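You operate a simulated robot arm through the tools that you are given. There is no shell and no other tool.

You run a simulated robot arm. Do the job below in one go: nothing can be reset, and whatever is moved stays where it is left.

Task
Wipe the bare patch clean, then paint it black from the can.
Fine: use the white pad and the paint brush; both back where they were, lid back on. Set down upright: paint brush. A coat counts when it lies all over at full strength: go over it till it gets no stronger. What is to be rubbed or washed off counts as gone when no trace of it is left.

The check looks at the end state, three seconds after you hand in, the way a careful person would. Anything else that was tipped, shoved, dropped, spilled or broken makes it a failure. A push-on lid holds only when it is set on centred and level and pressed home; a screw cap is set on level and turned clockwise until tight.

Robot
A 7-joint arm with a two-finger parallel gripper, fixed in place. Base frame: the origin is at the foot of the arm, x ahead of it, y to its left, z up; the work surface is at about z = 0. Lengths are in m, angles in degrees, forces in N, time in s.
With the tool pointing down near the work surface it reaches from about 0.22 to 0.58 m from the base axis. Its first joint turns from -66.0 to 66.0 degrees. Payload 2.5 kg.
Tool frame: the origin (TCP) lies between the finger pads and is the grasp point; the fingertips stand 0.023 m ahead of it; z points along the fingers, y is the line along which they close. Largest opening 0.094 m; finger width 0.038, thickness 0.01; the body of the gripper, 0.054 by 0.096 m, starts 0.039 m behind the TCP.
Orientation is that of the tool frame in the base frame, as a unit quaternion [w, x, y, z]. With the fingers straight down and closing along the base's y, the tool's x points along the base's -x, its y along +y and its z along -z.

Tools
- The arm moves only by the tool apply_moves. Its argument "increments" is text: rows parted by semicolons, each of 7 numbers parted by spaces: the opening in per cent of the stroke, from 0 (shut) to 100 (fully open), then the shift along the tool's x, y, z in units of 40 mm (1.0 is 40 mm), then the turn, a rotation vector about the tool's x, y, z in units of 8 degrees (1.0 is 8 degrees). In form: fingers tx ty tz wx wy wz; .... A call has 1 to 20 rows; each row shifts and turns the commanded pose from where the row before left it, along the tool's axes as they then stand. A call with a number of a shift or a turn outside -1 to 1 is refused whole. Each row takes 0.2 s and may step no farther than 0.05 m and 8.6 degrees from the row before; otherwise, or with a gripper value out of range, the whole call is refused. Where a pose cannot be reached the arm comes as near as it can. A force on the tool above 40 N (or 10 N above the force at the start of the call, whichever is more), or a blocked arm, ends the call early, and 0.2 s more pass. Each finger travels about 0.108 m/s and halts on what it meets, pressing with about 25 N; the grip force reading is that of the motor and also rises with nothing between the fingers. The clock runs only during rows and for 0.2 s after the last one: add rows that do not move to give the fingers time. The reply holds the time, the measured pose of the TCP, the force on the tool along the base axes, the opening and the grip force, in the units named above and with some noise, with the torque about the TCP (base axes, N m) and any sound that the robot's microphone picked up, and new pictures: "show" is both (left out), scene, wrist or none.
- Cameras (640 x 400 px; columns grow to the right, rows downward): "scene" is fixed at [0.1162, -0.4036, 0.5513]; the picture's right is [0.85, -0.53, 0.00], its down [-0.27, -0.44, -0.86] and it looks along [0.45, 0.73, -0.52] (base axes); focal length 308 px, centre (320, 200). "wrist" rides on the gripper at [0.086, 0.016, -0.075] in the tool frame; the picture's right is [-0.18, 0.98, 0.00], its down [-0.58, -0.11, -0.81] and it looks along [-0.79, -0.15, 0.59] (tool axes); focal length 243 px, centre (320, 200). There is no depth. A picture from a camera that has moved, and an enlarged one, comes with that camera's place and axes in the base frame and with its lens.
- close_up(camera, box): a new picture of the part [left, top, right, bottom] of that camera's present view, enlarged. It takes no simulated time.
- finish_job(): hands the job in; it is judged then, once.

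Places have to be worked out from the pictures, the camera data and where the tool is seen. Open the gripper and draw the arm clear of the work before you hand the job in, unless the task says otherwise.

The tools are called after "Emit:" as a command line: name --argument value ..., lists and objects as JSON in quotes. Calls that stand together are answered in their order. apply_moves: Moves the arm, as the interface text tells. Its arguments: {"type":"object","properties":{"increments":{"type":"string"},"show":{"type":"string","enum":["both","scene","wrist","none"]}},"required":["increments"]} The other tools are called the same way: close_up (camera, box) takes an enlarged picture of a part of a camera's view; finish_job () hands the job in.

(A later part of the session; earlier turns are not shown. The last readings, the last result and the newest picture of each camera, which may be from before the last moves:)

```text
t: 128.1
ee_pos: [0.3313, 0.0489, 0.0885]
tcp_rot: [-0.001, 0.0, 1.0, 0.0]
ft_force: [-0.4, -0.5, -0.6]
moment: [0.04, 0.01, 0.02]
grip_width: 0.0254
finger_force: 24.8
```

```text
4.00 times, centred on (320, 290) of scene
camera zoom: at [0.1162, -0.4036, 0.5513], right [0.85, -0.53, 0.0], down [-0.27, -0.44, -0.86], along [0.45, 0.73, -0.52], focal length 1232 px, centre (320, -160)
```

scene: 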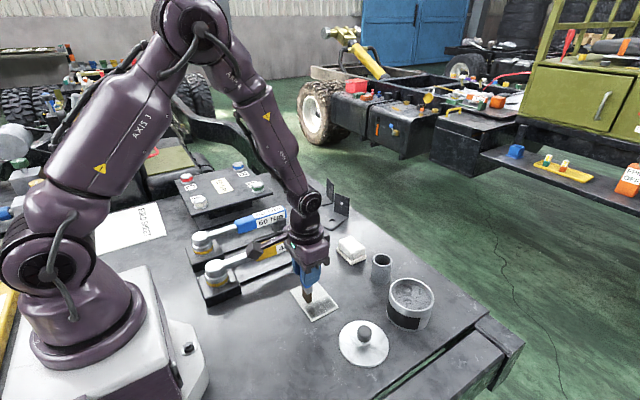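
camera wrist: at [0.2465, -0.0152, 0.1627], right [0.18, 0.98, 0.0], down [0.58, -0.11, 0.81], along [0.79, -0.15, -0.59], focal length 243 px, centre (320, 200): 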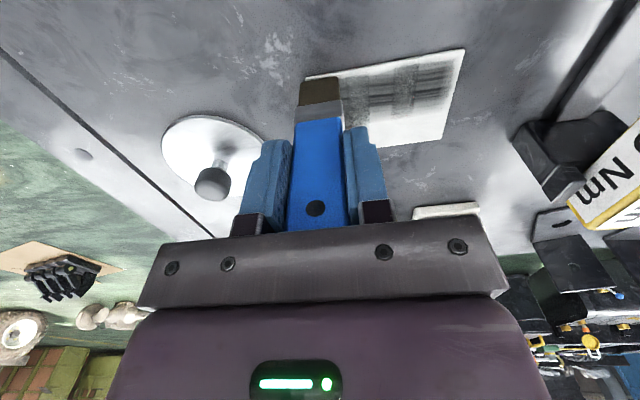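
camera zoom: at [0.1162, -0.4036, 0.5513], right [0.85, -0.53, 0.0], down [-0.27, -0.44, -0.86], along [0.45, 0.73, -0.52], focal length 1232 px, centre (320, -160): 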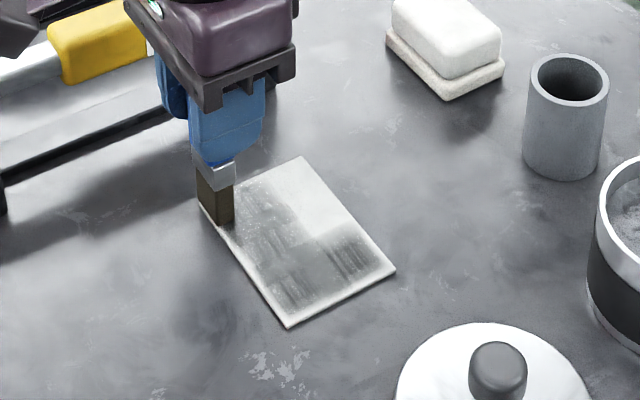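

No contact at the +y end although the −y end had 12 N. I probe here by lowering in small steps to find the contact height at y≈0.048.

Emit:
apply_moves --increments "12 0 0 0.01 0 0 0;12 0 0 0 0 0 0" --show "none"

Emit:
apply_moves --increments "12 0 0 0.01 0 0 0;12 0 0 0 0 0 0" --show "none"

Emit:
apply_moves --increments "12 0 0 0.01 0 0 0;12 0 0 0 0 0 0" --show "none"

```text
t: 128.7
ee_pos: [0.3312, 0.0481, 0.0885]
tcp_rot: [-0.001, 0.0, 1.0, 0.0]
ft_force: [-0.6, -0.5, -0.7]
moment: [0.01, 0.03, -0.03]
grip_width: 0.0256
finger_force: 24.9
```

```text
t: 129.3
ee_pos: [0.3321, 0.0484, 0.0863]
tcp_rot: [0.0, 0.0, 1.0, -0.001]
ft_force: [-3.6, 0.9, 12.7]
moment: [0.01, 0.34, -0.01]
grip_width: 0.0255
finger_force: 24.7
```

```text
t: 129.9
ee_pos: [0.333, 0.0475, 0.0872]
tcp_rot: [0.0, 0.0, 1.0, 0.0]
ft_force: [-3.6, 1.6, 18.3]
moment: [0.09, 0.21, -0.01]
grip_width: 0.0256
finger_force: 25.1
```

Contact found: 18 N at this height. I back off 0.2 mm, then stroke toward −y and read the force along the way.

Emit:
apply_moves --increments "12 0 0 -0.008 0 0 0;12 0 -0.3 0 0 0 0;12 0 -0.3 0 0 0 0;12 0 -0.3 0 0 0 0;12 0 0 0 0 0 0" --show "none"

Emit:
apply_moves --increments "12 0 -0.3 0 0 0 0;12 0 -0.3 0 0 0 0;12 0 -0.35 0 0 0 0;12 0 0 0 0 0 0" --show "wrist"

Emit:
close_up --camera "wrist" --box '[180, 0, 500, 200]'

Emit:
close_up --camera "scene" --box '[270, 240, 370, 340]'

```text
t: 131.1
ee_pos: [0.3315, 0.0127, 0.0873]
tcp_rot: [-0.001, 0.0, 1.0, 0.0]
ft_force: [0.6, 3.7, 9.3]
moment: [0.18, -0.05, 0.0]
grip_width: 0.0255
finger_force: 25.0
```

```text
t: 132.1
ee_pos: [0.3321, -0.0249, 0.0864]
tcp_rot: [0.001, -0.001, 1.0, -0.001]
ft_force: [0.1, 5.9, 19.4]
moment: [0.28, 0.01, -0.03]
grip_width: 0.0253
finger_force: 24.8
camera wrist: at [0.2458, -0.0111, 0.1611], right [0.18, 0.98, 0.0], down [0.58, -0.11, 0.81], along [0.79, -0.15, -0.59], focal length 243 px, centre (320, 200)
```

wrist: 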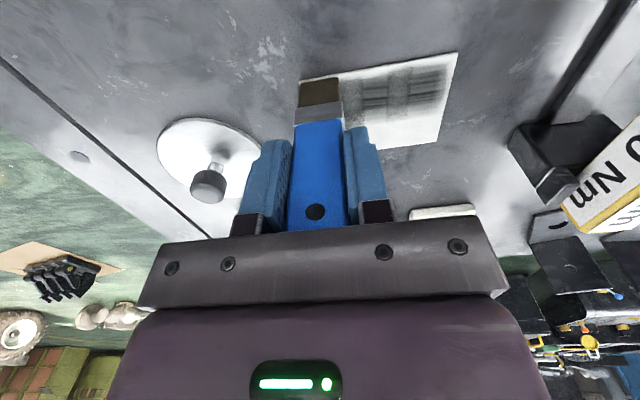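

```text
2.00 times, centred on (340, 100) of wrist
camera zoom: at [0.2458, -0.0111, 0.1611], right [0.18, 0.98, 0.0], down [0.58, -0.11, 0.81], along [0.79, -0.15, -0.59], focal length 485 px, centre (280, 400)
```

zoom: 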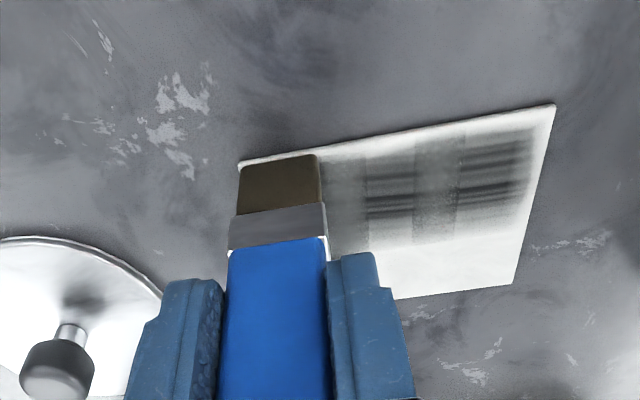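

```text
4.00 times, centred on (320, 290) of scene
camera zoom: at [0.1161, -0.4036, 0.5513], right [0.85, -0.53, 0.0], down [-0.27, -0.44, -0.86], along [0.46, 0.73, -0.52], focal length 1232 px, centre (320, -160)
```

zoom: 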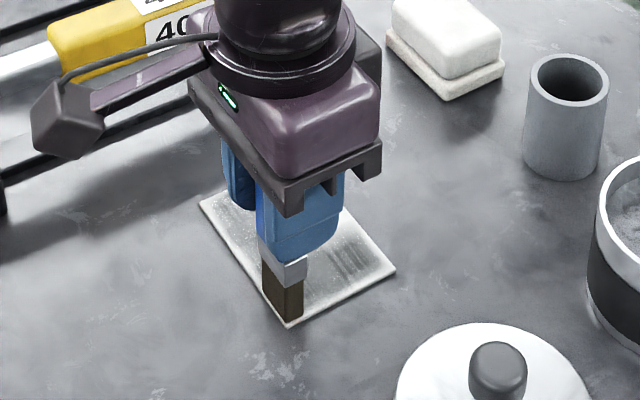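

Recent passes left almost no paint, so the brush is probably depleted. I lift it and take it back to the can to reload.

Emit:
apply_moves --increments "12 0 0 -0.5 0 0 0;12 0 0 -0.8 0 0 0;12 0 0 -0.8 0 0 0;12 0 0 -0.6 0 0 0;12 -0.73 -0.44 0 0 0 0;12 -0.73 -0.44 0 0 0 0;12 -0.73 -0.44 0 0 0 0;12 -0.73 -0.44 0 0 0 0;12 -0.73 -0.44 0 0 0 0;12 -0.73 -0.44 0 0 0 0;12 0 0 0.6 0 0 0;12 0 0 0.6 0 0 0;12 0 0 0 0 0 0" --show "both"

Emit:
close_up --camera "scene" --box '[270, 240, 370, 340]'

Emit:
close_up --camera "wrist" --box '[220, 20, 420, 200]'

```text
t: 134.9
ee_pos: [0.5073, -0.1317, 0.1471]
tcp_rot: [-0.001, 0.0, 1.0, 0.001]
ft_force: [0.3, 0.1, 0.4]
moment: [0.0, 0.04, -0.01]
grip_width: 0.0253
finger_force: 24.8
camera wrist: at [0.4212, -0.1163, 0.222], right [0.18, 0.98, 0.0], down [0.58, -0.11, 0.81], along [0.79, -0.15, -0.59], focal length 243 px, centre (320, 200)
```

scene: 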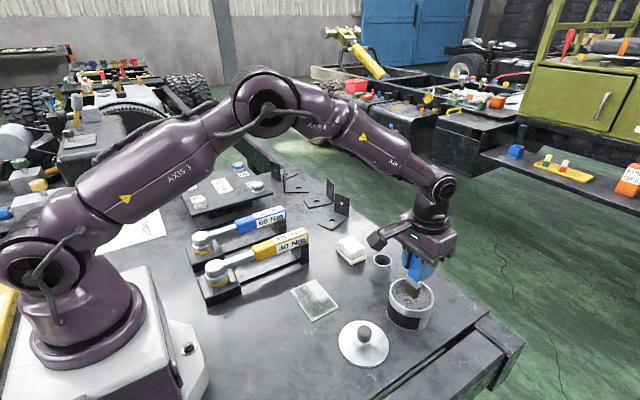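
wrist: 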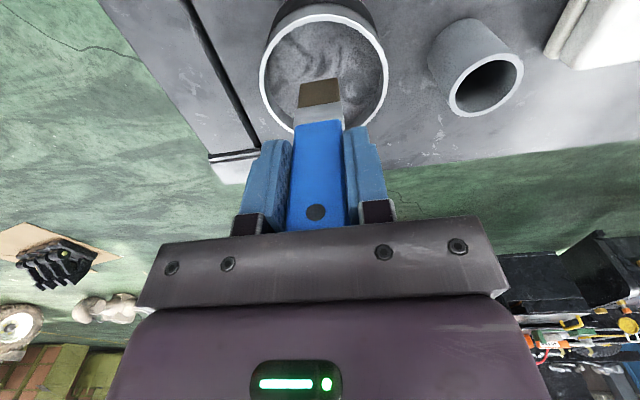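

```text
4.00 times, centred on (320, 290) of scene
camera zoom: at [0.1162, -0.4036, 0.5513], right [0.85, -0.53, 0.0], down [-0.27, -0.44, -0.86], along [0.45, 0.73, -0.52], focal length 1232 px, centre (320, -160)
```

zoom: 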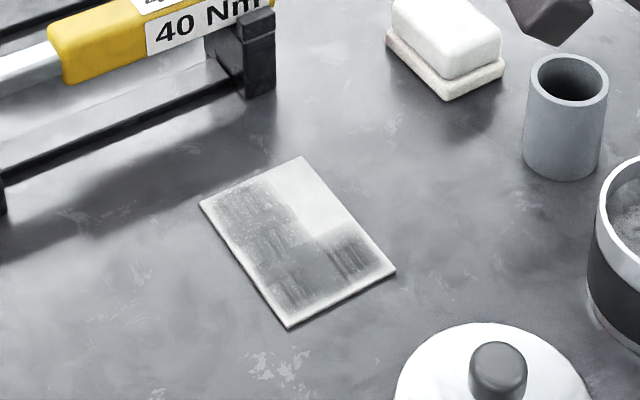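

```text
2.22 times, centred on (320, 110) of wrist
camera zoom: at [0.4212, -0.1163, 0.222], right [0.18, 0.98, 0.0], down [0.58, -0.11, 0.81], along [0.79, -0.15, -0.59], focal length 539 px, centre (320, 400)
```

zoom: 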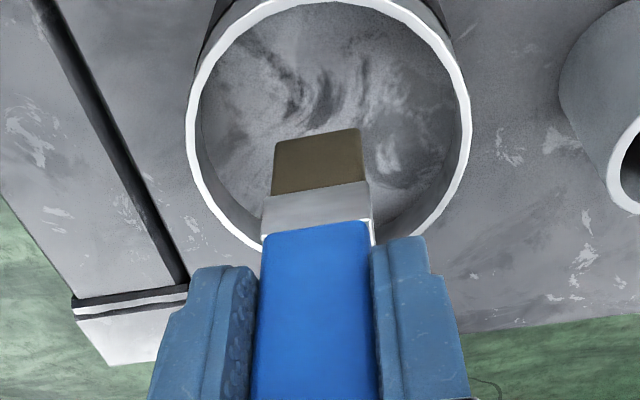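

I look closely at the current state of the patch while the view is clear.

Emit:
close_up --camera "scene" --box '[285, 275, 345, 325]'

```text
8.00 times, centred on (315, 300) of scene
camera zoom: at [0.1162, -0.4036, 0.5513], right [0.85, -0.53, 0.0], down [-0.27, -0.44, -0.86], along [0.45, 0.73, -0.52], focal length 2465 px, centre (360, -600)
```

zoom: 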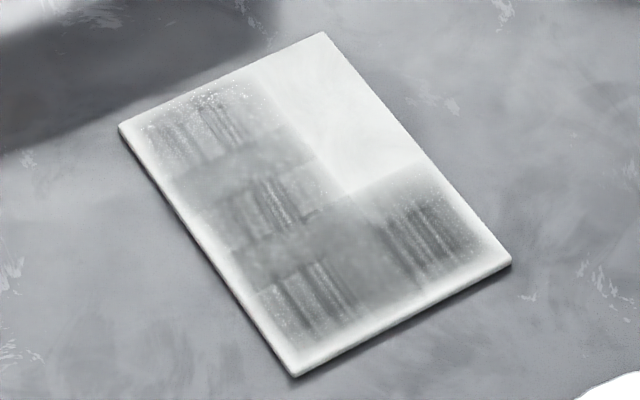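

The zoom shows the coat building in coarse tiles: about 45% grey on the near half and the −y strip, with the far +y quarter still white, so several reloads are needed. I dip again and press until the handle seats against the palm, so it can no longer slip and contact heights stay repeatable.

Emit:
apply_moves --increments "12 0 0 0.25 0 0 0;12 0 0 0.1 0 0 0;12 0 0 0.05 0 0 0;12 0 0 0.05 0 0 0;12 0 0 0.05 0 0 0;12 0 0 0 0 0 0" --show "wrist"

```text
t: 136.3
ee_pos: [0.5086, -0.1315, 0.1263]
tcp_rot: [0.002, 0.0, 1.0, 0.0]
ft_force: [3.0, 0.3, 17.7]
moment: [0.04, -0.27, -0.06]
grip_width: 0.0258
finger_force: 25.8
camera wrist: at [0.4219, -0.1156, 0.2016], right [0.18, 0.98, 0.0], down [0.58, -0.11, 0.81], along [0.79, -0.15, -0.59], focal length 243 px, centre (320, 200)
```

wrist: 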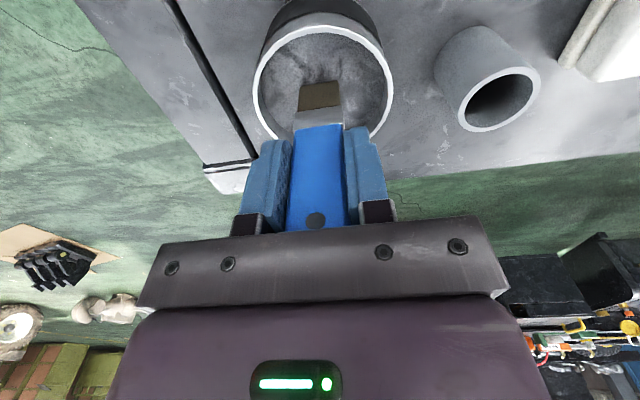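

Slipping at about 18 N as intended. I continue down until the handle seats on the palm.

Emit:
apply_moves --increments "12 0 0 0.05 0 0 0;12 0 0 0.05 0 0 0;12 0 0 0 0 0 0" --show "none"

Emit:
apply_moves --increments "12 0 0 0.03 0 0 0;12 0 0 0 0 0 0" --show "wrist"

```text
t: 136.9
ee_pos: [0.5085, -0.1319, 0.1272]
tcp_rot: [0.001, -0.001, 1.0, -0.001]
ft_force: [-1.8, 0.4, 4.9]
moment: [0.04, 0.14, 0.03]
grip_width: 0.0256
finger_force: 25.4
stopped in row 3: the force on the tool passed its limit at 41 N (the readings are from after the stop); the commanded pose is now the measured one
```

```text
t: 137.5
ee_pos: [0.5084, -0.1319, 0.1265]
tcp_rot: [0.002, 0.0, 1.0, -0.001]
ft_force: [-7.8, 0.7, 22.1]
moment: [0.14, 0.56, -0.01]
grip_width: 0.0254
finger_force: 25.0
camera wrist: at [0.4222, -0.1157, 0.2004], right [0.18, 0.98, 0.0], down [0.58, -0.11, 0.81], along [0.79, -0.15, -0.59], focal length 243 px, centre (320, 200)
```

wrist: 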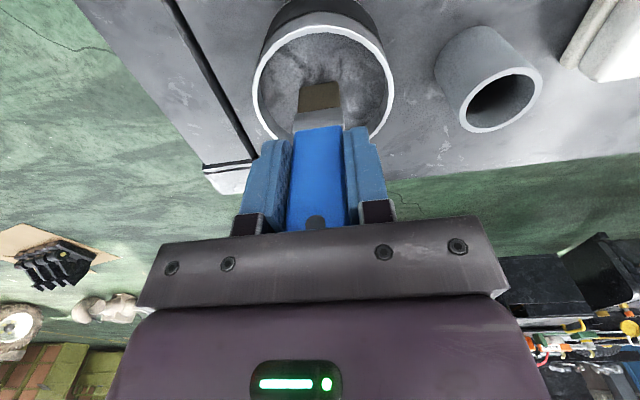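

The brush is now seated against the palm, with paint contact at TCP z≈0.127, so plate contact should be near z≈0.081. I carry it to the unpainted far side of the patch (x≈0.377).

Emit:
apply_moves --increments "12 0 0 0 0 0 0;12 0 0 -0.4 0 0 0;12 0 0 -0.6 0 0 0;12 0 0 -0.6 0 0 0;12 0.6575 0.7095 0 0 0 0;12 0.6575 0.7095 0 0 0 0;12 0.6575 0.7095 0 0 0 0;12 0.6575 0.7095 0 0 0 0;12 0.6575 0.7095 0 0 0 0;12 0 0 0.9 0 0 0;12 0 0 0.9 0 0 0;12 0 0 0.8 0 0 0;12 0 0 0.05 0 0 0;12 0 0 0 0 0 0" --show "wrist"

Emit:
close_up --camera "wrist" --box '[160, 0, 480, 200]'

```text
t: 140.5
ee_pos: [0.3777, 0.0091, 0.0825]
tcp_rot: [0.001, 0.0, 1.0, -0.001]
ft_force: [0.3, 0.4, -0.9]
moment: [-0.01, 0.0, 0.02]
grip_width: 0.0253
finger_force: 25.1
camera wrist: at [0.2911, 0.0262, 0.157], right [0.18, 0.98, 0.0], down [0.58, -0.11, 0.81], along [0.79, -0.15, -0.59], focal length 243 px, centre (320, 200)
```

wrist: 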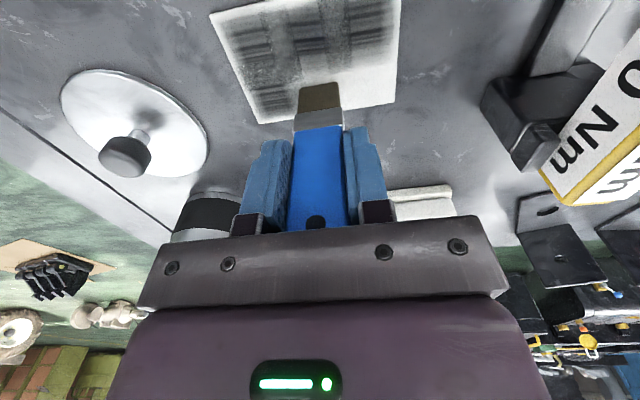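

```text
2.00 times, centred on (320, 100) of wrist
camera zoom: at [0.2911, 0.0262, 0.157], right [0.18, 0.98, 0.0], down [0.58, -0.11, 0.81], along [0.79, -0.15, -0.59], focal length 485 px, centre (320, 400)
```

zoom: 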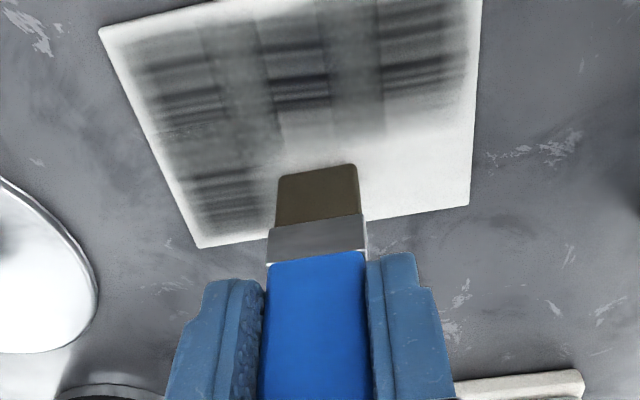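

The far side is still white. I lower to contact in small steps.

Emit:
apply_moves --increments "12 0 0 0.05 0 0 0;12 0 0 0 0 0 0" --show "none"

Emit:
apply_moves --increments "12 0 0 0.02 0 0 0;12 0 0 0 0 0 0" --show "none"

```text
t: 141.1
ee_pos: [0.3768, 0.0102, 0.0803]
tcp_rot: [0.001, 0.0, 1.0, -0.001]
ft_force: [-4.5, -0.4, 16.6]
moment: [0.0, 0.33, -0.01]
grip_width: 0.0255
finger_force: 24.7
```

```text
t: 141.7
ee_pos: [0.3777, 0.0094, 0.0822]
tcp_rot: [0.003, 0.0, 1.0, -0.001]
ft_force: [-6.8, -1.2, 39.9]
moment: [-0.06, 0.52, 0.0]
grip_width: 0.0256
finger_force: 25.4
```

Contact is at z≈0.082 (17 N) and stiff. I back off to about 12 N and make several y strokes along x≈0.377.

Emit:
apply_moves --increments "12 0 0 -0.024 0 0 0;12 0 0.475 0 0 0 0;12 0 0.475 0 0 0 0;12 0 -0.475 0 0 0 0;12 0 -0.475 0 0 0 0;12 0 -0.475 0 0 0 0;12 0 -0.475 0 0 0 0;12 0 0.38 0 0 0 0;12 0 0.38 0 0 0 0;12 0 0.38 0 0 0 0;12 0 0.38 0 0 0 0;12 0 0.38 0 0 0 0;12 0 -0.475 0 0 0 0;12 0 -0.475 0 0 0 0;12 0 0 0 0 0 0" --show "wrist"

Emit:
close_up --camera "wrist" --box '[160, 0, 480, 200]'

Emit:
close_up --camera "scene" --box '[285, 265, 355, 325]'

```text
t: 144.9
ee_pos: [0.3787, 0.0119, 0.0812]
tcp_rot: [0.002, -0.001, 1.0, -0.001]
ft_force: [0.9, 10.2, 28.9]
moment: [0.64, -0.1, 0.02]
grip_width: 0.0254
finger_force: 24.8
camera wrist: at [0.2925, 0.0271, 0.1552], right [0.18, 0.98, 0.0], down [0.58, -0.11, 0.81], along [0.8, -0.15, -0.59], focal length 243 px, centre (320, 200)
```

wrist: 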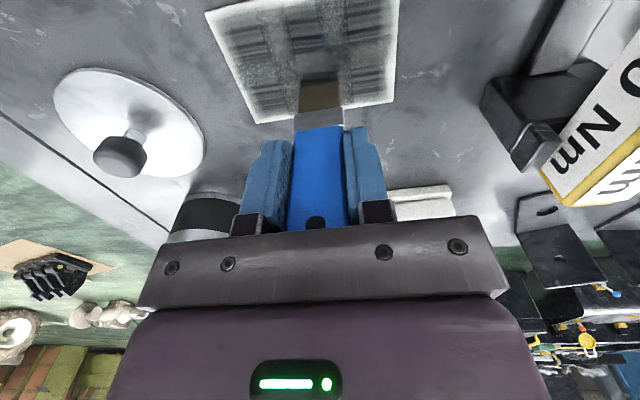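

```text
2.00 times, centred on (320, 100) of wrist
camera zoom: at [0.2925, 0.0271, 0.1552], right [0.18, 0.98, 0.0], down [0.58, -0.11, 0.81], along [0.8, -0.15, -0.59], focal length 485 px, centre (320, 400)
```

zoom: 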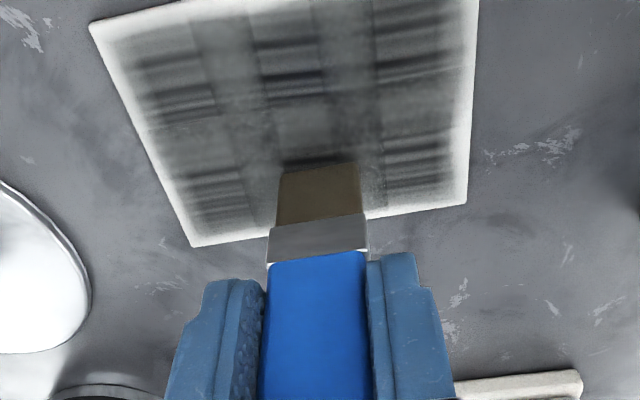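

```text
6.67 times, centred on (320, 295) of scene
camera zoom: at [0.1161, -0.4037, 0.5513], right [0.85, -0.53, 0.0], down [-0.27, -0.44, -0.86], along [0.46, 0.73, -0.52], focal length 2054 px, centre (320, -433)
```

zoom: 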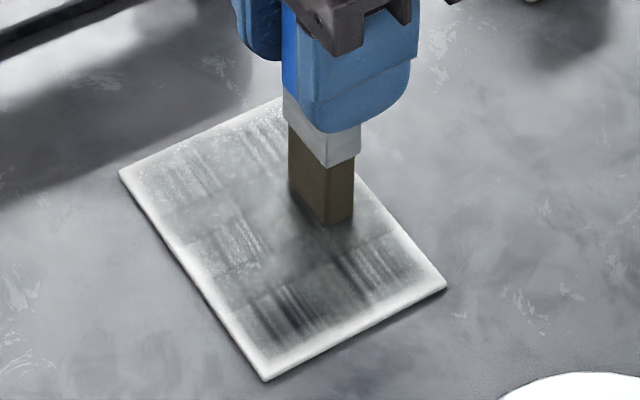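

The whole patch is now evenly mid-grey. I hop to x≈0.360 with slightly less pressure and continue with more strokes.

Emit:
apply_moves --increments "12 0 0 -0.05 0 0 0;12 0.42 0 0 0 0 0;12 0 0 0.042 0 0 0;12 0 -0.475 0 0 0 0;12 0 -0.475 0 0 0 0;12 0 0.38 0 0 0 0;12 0 0.38 0 0 0 0;12 0 0.38 0 0 0 0;12 0 0.38 0 0 0 0;12 0 0.38 0 0 0 0;12 0 -0.475 0 0 0 0;12 0 -0.475 0 0 0 0;12 0 -0.475 0 0 0 0;12 0 -0.475 0 0 0 0;12 0 0 0 0 0 0" --show "wrist"

Emit:
close_up --camera "wrist" --box '[180, 0, 500, 200]'

Emit:
close_up --camera "scene" --box '[285, 265, 355, 325]'

```text
t: 146.6
ee_pos: [0.3603, 0.0013, 0.0817]
tcp_rot: [0.003, 0.001, 1.0, -0.002]
ft_force: [-1.2, 1.4, 6.3]
moment: [0.15, 0.07, 0.03]
grip_width: 0.0255
finger_force: 24.7
stopped in row 8: the force on the tool passed its limit at 41 N (the readings are from after the stop); the commanded pose is now the measured one
camera wrist: at [0.274, 0.0177, 0.1551], right [0.19, 0.98, 0.0], down [0.58, -0.11, 0.81], along [0.8, -0.15, -0.59], focal length 243 px, centre (320, 200)
```

wrist: 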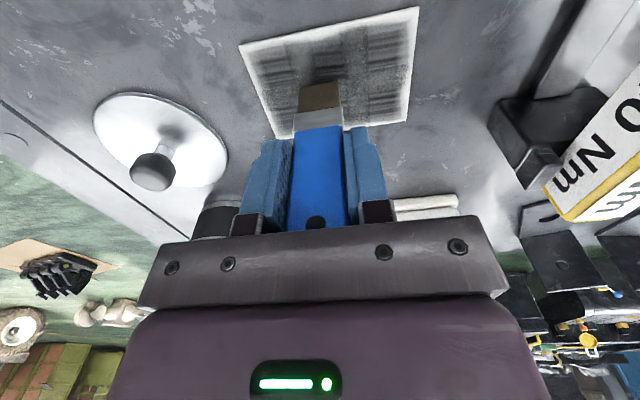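

```text
2.00 times, centred on (340, 100) of wrist
camera zoom: at [0.274, 0.0177, 0.1551], right [0.19, 0.98, 0.0], down [0.58, -0.11, 0.81], along [0.8, -0.15, -0.59], focal length 485 px, centre (280, 400)
```

zoom: 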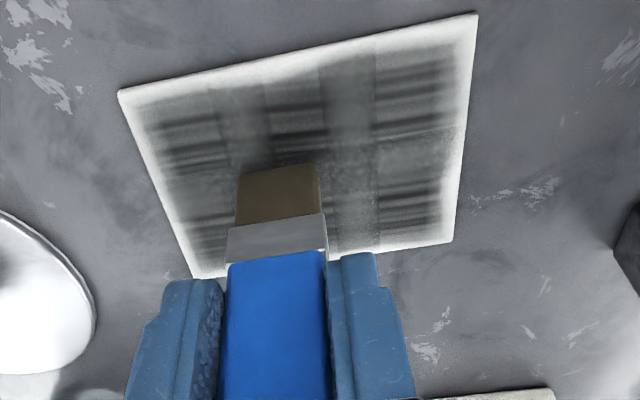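

```text
6.67 times, centred on (320, 295) of scene
camera zoom: at [0.1162, -0.4036, 0.5513], right [0.85, -0.53, 0.0], down [-0.27, -0.44, -0.86], along [0.45, 0.73, -0.52], focal length 2054 px, centre (320, -433)
```

zoom: 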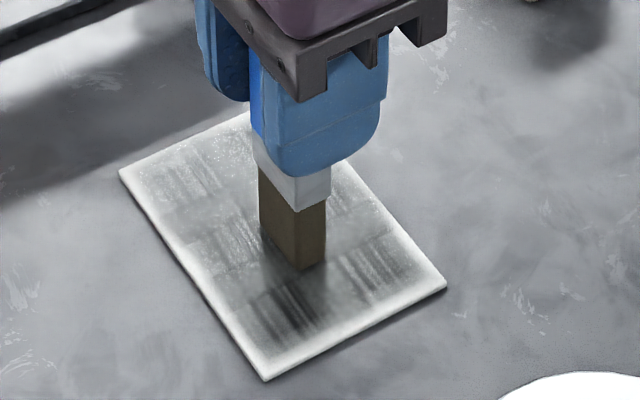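

The force limit tripped mid-stroke; contact is stiff. The bristle colour has lightened, so the load is being used up. I ease off slightly and continue with gentler strokes here.

Emit:
apply_moves --increments "12 0 0 -0.004 0 0 0;12 0 0.4 0 0 0 0;12 0 0.4 0 0 0 0;12 0 0.3 0 0 0 0;12 0 0 0 0 0 0" --show "none"

Emit:
apply_moves --increments "12 0 -0.4 0 0 0 0;12 0 -0.4 0 0 0 0;12 0 -0.4 0 0 0 0;12 0 -0.4 0 0 0 0;12 0 -0.3 0 0 0 0;12 0 0 0 0 0 0" --show "none"

```text
t: 147.8
ee_pos: [0.3626, 0.0449, 0.0819]
tcp_rot: [0.006, 0.002, 1.0, -0.002]
ft_force: [0.4, -9.5, 36.1]
moment: [-0.51, 0.02, 0.0]
grip_width: 0.0257
finger_force: 24.7
```

```text
t: 149.2
ee_pos: [0.3601, -0.0301, 0.0812]
tcp_rot: [0.003, 0.002, 1.0, -0.002]
ft_force: [-0.5, 7.4, 25.0]
moment: [0.47, 0.0, 0.02]
grip_width: 0.0254
finger_force: 24.9
```

Forces are 25–36 N, a bit much. I raise 0.4 mm, do another back-and-forth, and check the appearance.

Emit:
apply_moves --increments "12 0 0 -0.012 0 0 0;12 0 0.4 0 0 0 0;12 0 0.4 0 0 0 0;12 0 0.4 0 0 0 0;12 0 0.4 0 0 0 0;12 0 0.3 0 0 0 0;12 0 0 0 0 0 0" --show "wrist"

Emit:
close_up --camera "wrist" --box '[140, 0, 460, 200]'

Emit:
close_up --camera "scene" --box '[285, 265, 355, 325]'

```text
t: 150.8
ee_pos: [0.3599, 0.0466, 0.0806]
tcp_rot: [0.003, 0.002, 1.0, -0.002]
ft_force: [1.4, -4.4, 14.8]
moment: [-0.21, -0.13, -0.03]
grip_width: 0.0256
finger_force: 25.1
camera wrist: at [0.2737, 0.0629, 0.1551], right [0.19, 0.98, 0.0], down [0.58, -0.11, 0.81], along [0.8, -0.15, -0.59], focal length 243 px, centre (320, 200)
```

wrist: 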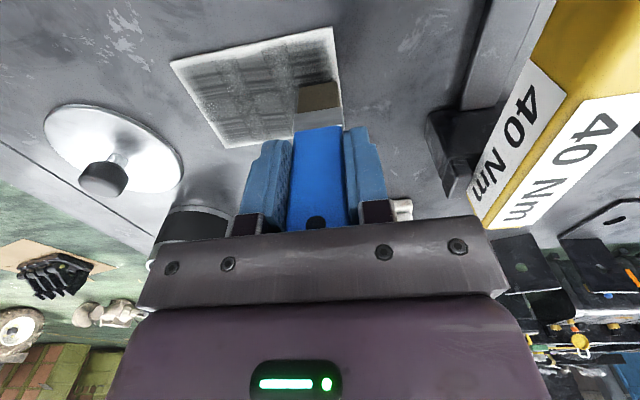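

```text
2.00 times, centred on (300, 100) of wrist
camera zoom: at [0.2737, 0.0629, 0.1551], right [0.19, 0.98, 0.0], down [0.58, -0.11, 0.81], along [0.8, -0.15, -0.59], focal length 485 px, centre (360, 400)
```

zoom: 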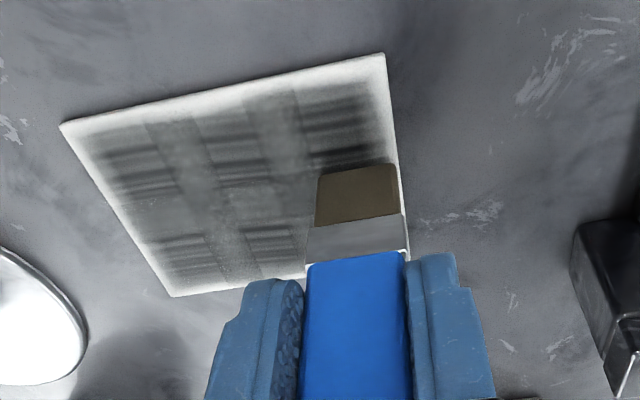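

```text
6.67 times, centred on (320, 295) of scene
camera zoom: at [0.1161, -0.4036, 0.5513], right [0.85, -0.53, 0.0], down [-0.27, -0.44, -0.86], along [0.45, 0.73, -0.52], focal length 2054 px, centre (320, -433)
```

zoom: 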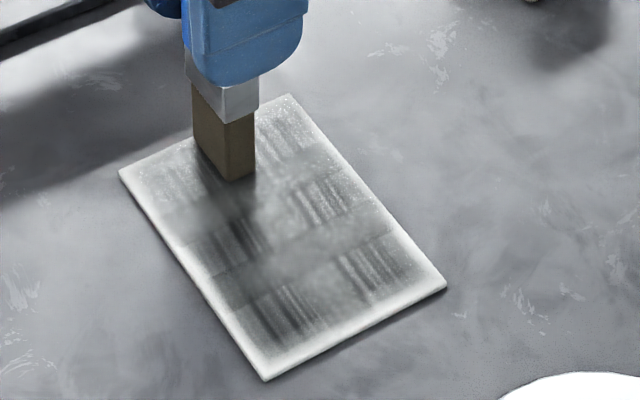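

Coverage is even across the middle. I lift the brush away for a clear view of the patch and go reload it.

Emit:
apply_moves --increments "12 0 0 -0.5 0 0 0;12 0 0 -0.8 0 0 0;12 0 0 -0.8 0 0 0;12 0 0 -0.6 0 0 0;12 -0.615 -0.74 0 0 0 0;12 -0.615 -0.74 0 0 0 0;12 -0.615 -0.74 0 0 0 0;12 -0.615 -0.74 0 0 0 0;12 -0.615 -0.74 0 0 0 0;12 -0.615 -0.74 0 0 0 0;12 0 0 0.6 0 0 0;12 0 0 0.6 0 0 0;12 0 0 0 0 0 0" --show "both"

Emit:
close_up --camera "scene" --box '[285, 275, 345, 325]'

Emit:
close_up --camera "scene" --box '[280, 240, 460, 350]'

```text
t: 153.6
ee_pos: [0.5073, -0.1321, 0.1426]
tcp_rot: [0.003, 0.001, 1.0, -0.001]
ft_force: [-0.5, -0.6, -0.5]
moment: [0.01, -0.02, -0.02]
grip_width: 0.0255
finger_force: 25.4
camera wrist: at [0.4206, -0.1153, 0.2167], right [0.19, 0.98, 0.0], down [0.58, -0.11, 0.81], along [0.8, -0.15, -0.59], focal length 243 px, centre (320, 200)
```

scene: 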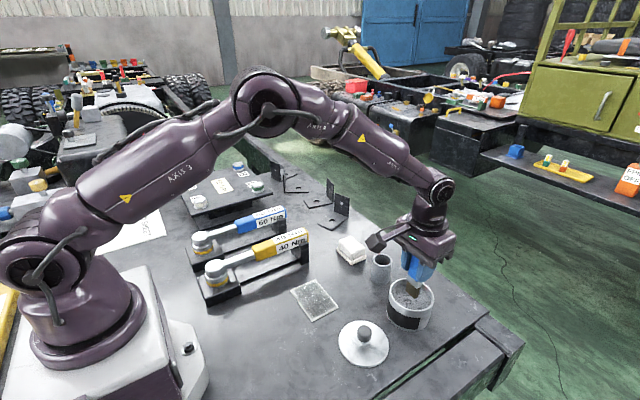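
wrist: 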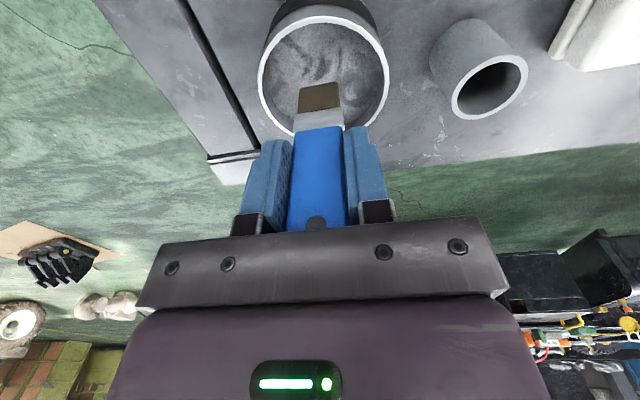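

```text
8.00 times, centred on (315, 300) of scene
camera zoom: at [0.1162, -0.4036, 0.5513], right [0.85, -0.53, 0.0], down [-0.27, -0.44, -0.86], along [0.45, 0.73, -0.52], focal length 2465 px, centre (360, -600)
```

zoom: 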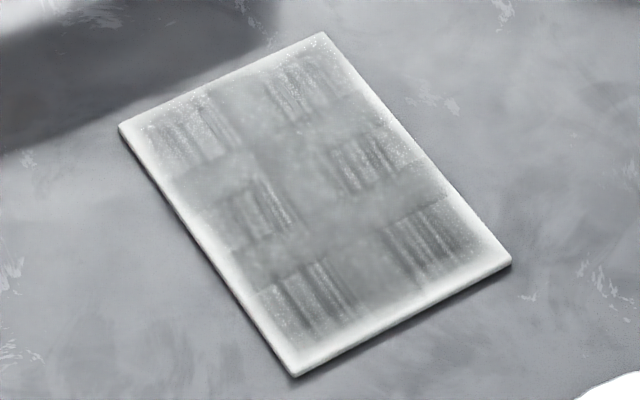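

```text
3.56 times, centred on (370, 295) of scene
camera zoom: at [0.1162, -0.4036, 0.5513], right [0.85, -0.53, 0.0], down [-0.27, -0.44, -0.86], along [0.45, 0.73, -0.52], focal length 1096 px, centre (142, -138)
```

zoom: 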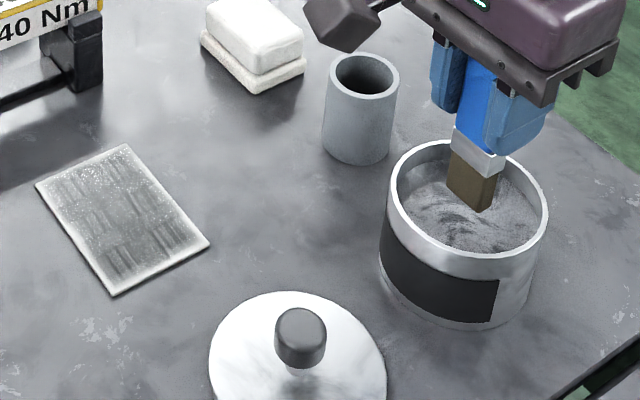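

The coat is now even but still mid-grey, so it needs more paint. I dip again with firm contact.

Emit:
apply_moves --increments "12 0 0 0.33 0 0 0;12 0 0 0.03 0 0 0;12 0 0 0 0 0 0" --show "none"

Emit:
apply_moves --increments "12 0 0 0.02 0 0 0;12 0 0 0.02 0 0 0;12 0 0 0 0 0 0" --show "none"

```text
t: 154.4
ee_pos: [0.5072, -0.1316, 0.1291]
tcp_rot: [0.003, 0.001, 1.0, -0.001]
ft_force: [0.0, 0.2, -0.4]
moment: [0.01, -0.02, 0.02]
grip_width: 0.0257
finger_force: 25.5
```

```text
t: 155.2
ee_pos: [0.5071, -0.1331, 0.1271]
tcp_rot: [0.003, 0.001, 1.0, -0.002]
ft_force: [-0.3, 0.5, 0.5]
moment: [0.01, 0.06, 0.02]
grip_width: 0.026
finger_force: 25.2
```

Emit:
apply_moves --increments "12 0 0 0.02 0 0 0;12 0 0 0.015 0 0 0;12 0 0 0 0 0 0;12 0 0 0 0 0 0;12 0 0 0 0 0 0" --show "wrist"

Emit:
close_up --camera "wrist" --box '[220, 20, 420, 200]'

```text
t: 156.4
ee_pos: [0.509, -0.132, 0.1267]
tcp_rot: [0.004, 0.001, 1.0, -0.002]
ft_force: [-5.3, 0.7, 24.5]
moment: [0.11, 0.41, 0.03]
grip_width: 0.0254
finger_force: 25.4
camera wrist: at [0.4209, -0.1163, 0.2], right [0.19, 0.98, 0.0], down [0.57, -0.11, 0.81], along [0.8, -0.15, -0.58], focal length 243 px, centre (320, 200)
```

wrist: 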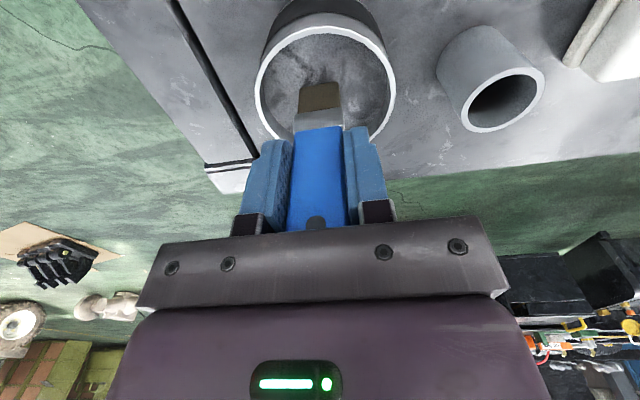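

```text
2.22 times, centred on (320, 110) of wrist
camera zoom: at [0.4209, -0.1163, 0.2], right [0.19, 0.98, 0.0], down [0.57, -0.11, 0.81], along [0.8, -0.15, -0.58], focal length 539 px, centre (320, 400)
```

zoom: 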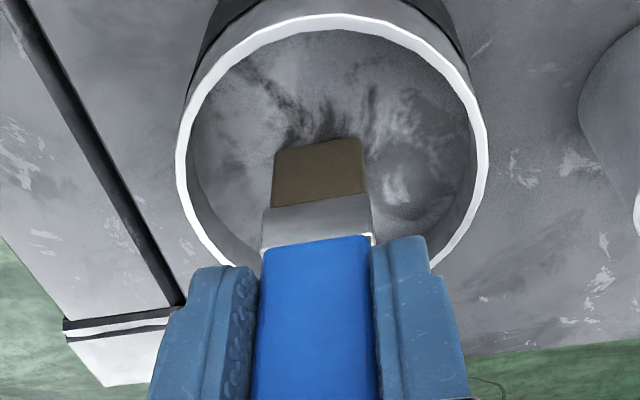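

Loaded again. I correct the small accumulated tool tilt while carrying the brush to the near (−x) edge of the patch to test whether the light margin takes paint.

Emit:
apply_moves --increments "12 0 0 -0.4 0 0 0;12 0 0 -0.6 0 0 0;12 0 0 -0.6 0 0 0;12 0 0 0 -0.03 0.057 0;12 0.742 0.592 0 0 0 0;12 0.742 0.592 0 0 0 0;12 0.742 0.592 0 0 0 0;12 0.742 0.592 0 0 0 0;12 0.742 0.592 0 0 0 0;12 0.742 0.592 0 0 0 0;12 0 0 0.9 0 0 0;12 0 0 0.9 0 0 0;12 0 0 0.75 0 0 0;12 0 0 0 0 0 0" --show "wrist"

Emit:
close_up --camera "wrist" --box '[160, 0, 480, 200]'

```text
t: 159.4
ee_pos: [0.3308, 0.0107, 0.088]
tcp_rot: [-0.001, 0.001, 1.0, 0.0]
ft_force: [0.8, 0.0, -0.6]
moment: [-0.01, -0.03, -0.03]
grip_width: 0.0255
finger_force: 25.1
camera wrist: at [0.2436, 0.0263, 0.1633], right [0.19, 0.98, 0.0], down [0.58, -0.11, 0.81], along [0.79, -0.15, -0.59], focal length 243 px, centre (320, 200)
```

wrist: 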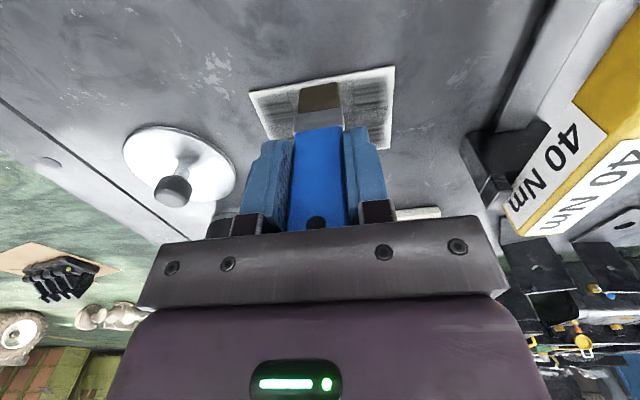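

```text
2.00 times, centred on (320, 100) of wrist
camera zoom: at [0.2436, 0.0263, 0.1633], right [0.19, 0.98, 0.0], down [0.58, -0.11, 0.81], along [0.79, -0.15, -0.59], focal length 485 px, centre (320, 400)
```

zoom: 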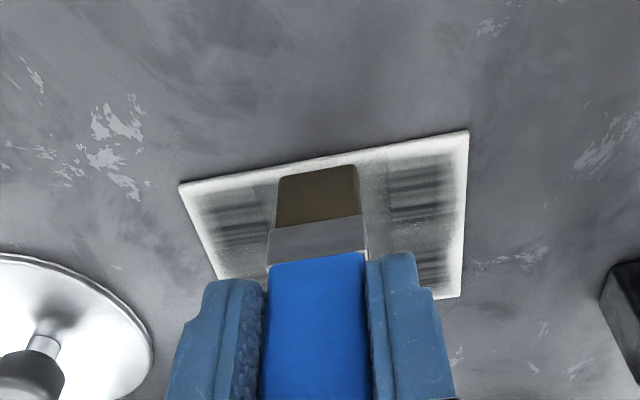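

The bristles are about 2 mm inside the near edge. I shift 4 mm toward −x so they overhang slightly, and lower to contact.

Emit:
apply_moves --increments "12 0.1 0 0 0 0 0;12 0 0 0.1 0 0 0;12 0 0 0.02 0 0 0;12 0 0 0 0 0 0" --show "none"

Emit:
apply_moves --increments "12 0 0 0.02 0 0 0;12 0 0 0 0 0 0" --show "none"

Emit:
apply_moves --increments "12 0 0 0.015 0 0 0;12 0 0 0 0 0 0" --show "none"

```text
t: 160.4
ee_pos: [0.325, 0.0094, 0.0824]
tcp_rot: [-0.002, 0.001, 1.0, 0.0]
ft_force: [0.4, 0.1, -1.9]
moment: [0.02, 0.04, -0.01]
grip_width: 0.0257
finger_force: 25.3
```

```text
t: 161.0
ee_pos: [0.3257, 0.0089, 0.0827]
tcp_rot: [0.0, 0.001, 1.0, 0.0]
ft_force: [0.2, 0.3, -1.1]
moment: [-0.03, 0.01, 0.01]
grip_width: 0.0257
finger_force: 25.0
```

```text
t: 161.6
ee_pos: [0.3245, 0.0099, 0.0818]
tcp_rot: [-0.001, 0.001, 1.0, 0.0]
ft_force: [-2.7, 0.0, 11.3]
moment: [-0.04, 0.26, 0.01]
grip_width: 0.0255
finger_force: 25.2
```

Contact at 11 N. I stroke along this edge in y.

Emit:
apply_moves --increments "12 0 0.45 0 0 0 0;12 0 0.45 0 0 0 0;12 0 -0.45 0 0 0 0;12 0 -0.45 0 0 0 0;12 0 -0.45 0 0 0 0;12 0 -0.5 0 0 0 0;12 0 0.38 0 0 0 0;12 0 0.38 0 0 0 0;12 0 0.38 0 0 0 0;12 0 0.38 0 0 0 0;12 0 0.38 0 0 0 0;12 0 0 0 0 0 0" --show "wrist"

Emit:
close_up --camera "wrist" --box '[140, 0, 460, 200]'

Emit:
close_up --camera "scene" --box '[285, 265, 355, 325]'

```text
t: 164.2
ee_pos: [0.3249, 0.0476, 0.0825]
tcp_rot: [-0.001, 0.001, 1.0, 0.0]
ft_force: [-0.4, 0.2, -0.3]
moment: [-0.01, 0.01, -0.03]
grip_width: 0.0252
finger_force: 25.3
camera wrist: at [0.2387, 0.0639, 0.157], right [0.19, 0.98, 0.0], down [0.58, -0.11, 0.81], along [0.79, -0.15, -0.59], focal length 243 px, centre (320, 200)
```

wrist: 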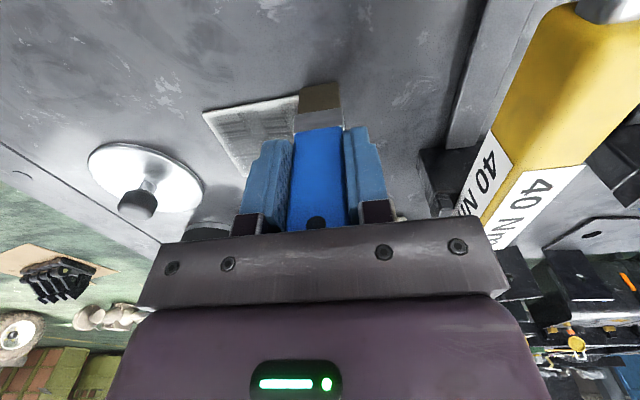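

```text
2.00 times, centred on (300, 100) of wrist
camera zoom: at [0.2387, 0.0639, 0.157], right [0.19, 0.98, 0.0], down [0.58, -0.11, 0.81], along [0.79, -0.15, -0.59], focal length 485 px, centre (360, 400)
```

zoom: 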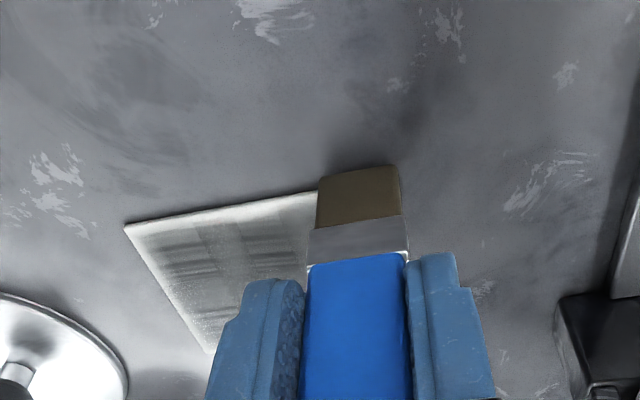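

```text
6.67 times, centred on (320, 295) of scene
camera zoom: at [0.1162, -0.4036, 0.5513], right [0.85, -0.53, 0.0], down [-0.27, -0.44, -0.86], along [0.45, 0.73, -0.52], focal length 2054 px, centre (320, -433)
```

zoom: 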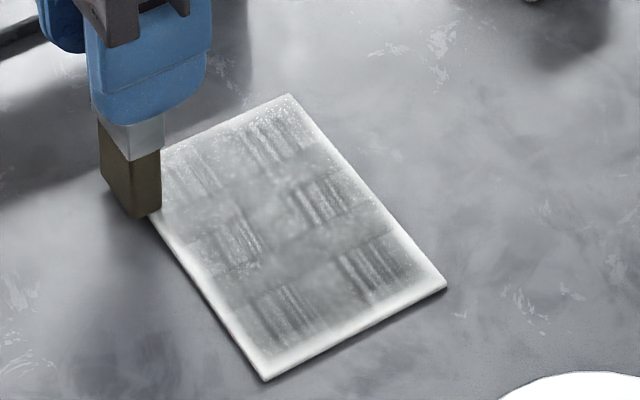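

The tone has stayed about the same where I made extra passes, so it may be near saturation, but a light margin remains along the edges. I test it directly: a firm press with short strokes at x≈0.3315, y≈0.03, with the bristles fully over the near margin.

Emit:
apply_moves --increments "12 0 0 -0.06 0 0 0;12 -0.13 -0.45 0 0 0 0;12 0 0 0.06 0 0 0;12 0 0 0 0 0 0" --show "none"

Emit:
apply_moves --increments "12 0 0 0.01 0 0 0;12 0 0 0 0 0 0" --show "none"

```text
t: 165.2
ee_pos: [0.3304, 0.0301, 0.0818]
tcp_rot: [-0.001, 0.001, 1.0, 0.0]
ft_force: [0.2, -0.6, 0.1]
moment: [0.03, -0.02, 0.0]
grip_width: 0.0252
finger_force: 25.1
```

```text
t: 165.8
ee_pos: [0.3297, 0.0314, 0.0813]
tcp_rot: [0.0, 0.001, 1.0, 0.0]
ft_force: [-2.5, -0.6, 12.5]
moment: [-0.14, 0.08, 0.03]
grip_width: 0.0255
finger_force: 24.7
```

12.5 N contact. I make short strokes here, then check this margin against the rest.

Emit:
apply_moves --increments "12 0 0.2 0 0 0 0;12 0 0.2 0 0 0 0;12 0 -0.2 0.003 0 0 0;12 0 -0.2 0 0 0 0;12 0 -0.2 0 0 0 0;12 0 -0.2 0 0 0 0;12 0 0.2 0 0 0 0;12 0 0.2 0 0 0 0;12 0 0.2 0.003 0 0 0;12 0 0.2 0 0 0 0;12 0 -0.2 0 0 0 0;12 0 -0.2 0 0 0 0;12 0 -0.2 0 0 0 0;12 0 -0.2 0 0 0 0;12 0 0 0 0 0 0" --show "wrist"

Emit:
close_up --camera "wrist" --box '[180, 0, 500, 200]'

Emit:
close_up --camera "scene" --box '[285, 275, 345, 325]'

```text
t: 167.9
ee_pos: [0.3303, 0.0403, 0.0817]
tcp_rot: [0.001, 0.003, 1.0, -0.002]
ft_force: [-1.3, -1.5, 9.4]
moment: [0.02, 0.09, 0.01]
grip_width: 0.0257
finger_force: 24.7
stopped in row 10: the force on the tool passed its limit at 41 N (the readings are from after the stop); the commanded pose is now the measured one
camera wrist: at [0.2445, 0.0562, 0.1556], right [0.19, 0.98, 0.0], down [0.58, -0.11, 0.81], along [0.79, -0.15, -0.59], focal length 243 px, centre (320, 200)
```

wrist: 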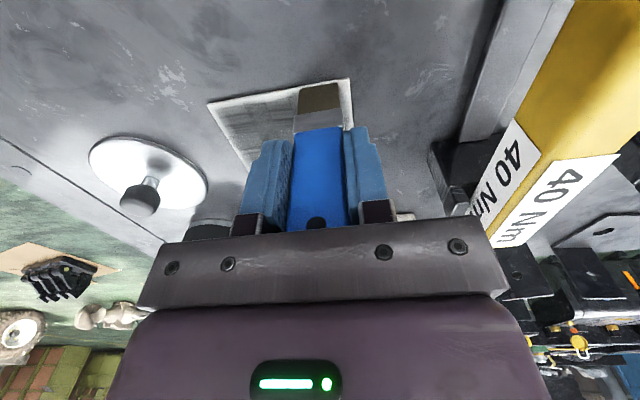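

```text
2.00 times, centred on (340, 100) of wrist
camera zoom: at [0.2445, 0.0562, 0.1556], right [0.19, 0.98, 0.0], down [0.58, -0.11, 0.81], along [0.79, -0.15, -0.59], focal length 485 px, centre (280, 400)
```

zoom: 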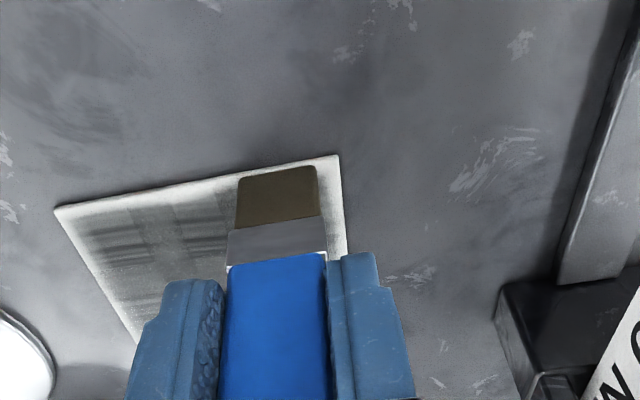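

```text
8.00 times, centred on (315, 300) of scene
camera zoom: at [0.1162, -0.4036, 0.5513], right [0.85, -0.53, 0.0], down [-0.27, -0.44, -0.86], along [0.45, 0.73, -0.52], focal length 2465 px, centre (360, -600)
```

zoom: 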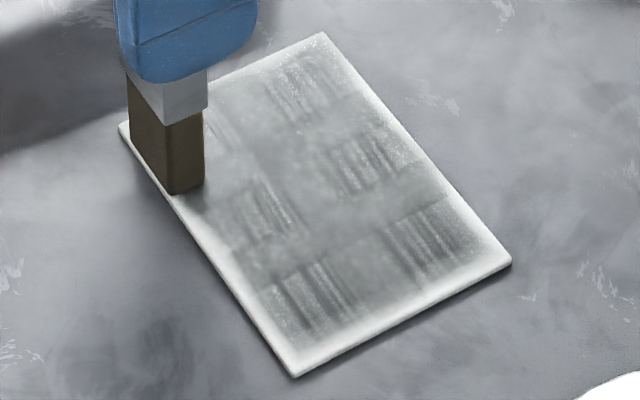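

I lift the brush and move it aside to see the result at that margin.

Emit:
apply_moves --increments "12 0 0 -0.5 0 0 0;12 0 0 -0.9 0 0 0;12 0 0 -0.9 0 0 0;12 0 0 -0.4 0 0 0;12 -0.72 -0.72 0 0 0 0;12 -0.72 -0.72 0 0 0 0;12 -0.72 -0.72 0 0 0 0;12 -0.72 -0.72 0 0 0 0;12 -0.72 -0.72 0 0 0 0;12 -0.72 -0.72 0 0 0 0;12 0 0 0 0 0 0" --show "wrist"

Emit:
close_up --camera "scene" --box '[285, 275, 345, 325]'

Emit:
close_up --camera "scene" --box '[290, 285, 320, 310]'

```text
t: 170.3
ee_pos: [0.5029, -0.1341, 0.1905]
tcp_rot: [0.0, 0.002, 1.0, -0.001]
ft_force: [0.6, 0.0, -0.7]
moment: [-0.02, 0.01, 0.01]
grip_width: 0.0256
finger_force: 25.5
camera wrist: at [0.4168, -0.118, 0.2648], right [0.19, 0.98, 0.0], down [0.58, -0.11, 0.81], along [0.79, -0.15, -0.59], focal length 243 px, centre (320, 200)
```

wrist: 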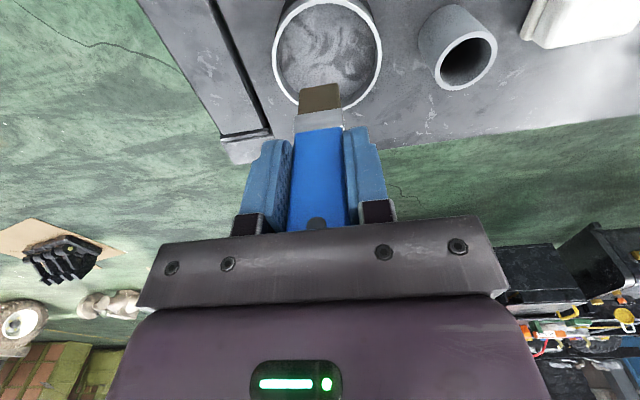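

```text
8.00 times, centred on (315, 300) of scene
camera zoom: at [0.1162, -0.4037, 0.5513], right [0.85, -0.53, 0.0], down [-0.27, -0.44, -0.86], along [0.45, 0.73, -0.52], focal length 2465 px, centre (360, -600)
```

zoom: 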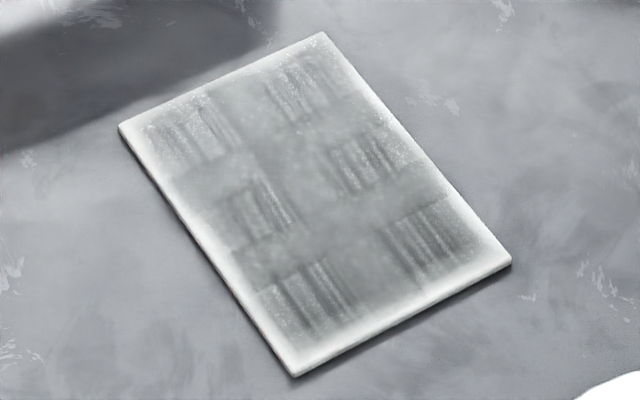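

```text
16.00 times, centred on (305, 298) of scene
camera zoom: at [0.1162, -0.4037, 0.5513], right [0.85, -0.53, 0.0], down [-0.27, -0.44, -0.86], along [0.45, 0.73, -0.52], focal length 4930 px, centre (560, -1360)
```

zoom: 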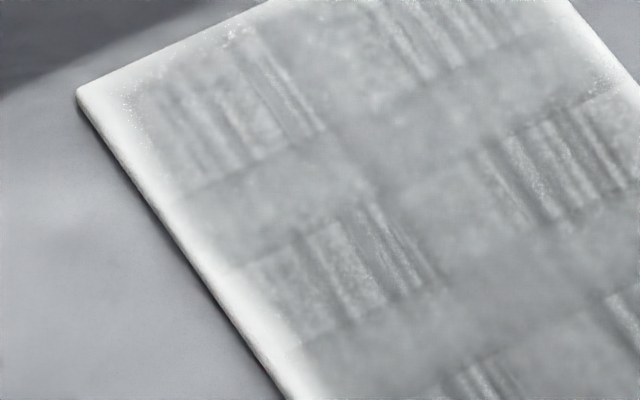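

The appearance is unchanged by those extra strokes, which hints at saturation, but I want a decisive test. I reload with a firm dip, then work one central area heavily and compare.

Emit:
apply_moves --increments "12 -0.12 0 0.6 0 0 0;12 0 0 0.6 0 0 0;12 0 0 0.33 0 0 0;12 0 0 0.02 0 0 0;12 0 0 0 0 0 0" --show "none"

Emit:
apply_moves --increments "12 0 0 0.02 0 0 0;12 0 0 0.015 0 0 0;12 0 0 0 0 0 0" --show "none"

```text
t: 171.5
ee_pos: [0.5065, -0.1326, 0.1271]
tcp_rot: [0.001, 0.003, 1.0, 0.0]
ft_force: [-0.3, 0.1, 0.1]
moment: [0.02, -0.04, -0.05]
grip_width: 0.0255
finger_force: 24.8
```

```text
t: 172.3
ee_pos: [0.5071, -0.134, 0.1271]
tcp_rot: [0.002, 0.003, 1.0, -0.001]
ft_force: [-2.3, 0.5, 7.3]
moment: [0.05, 0.17, 0.02]
grip_width: 0.0257
finger_force: 24.9
```

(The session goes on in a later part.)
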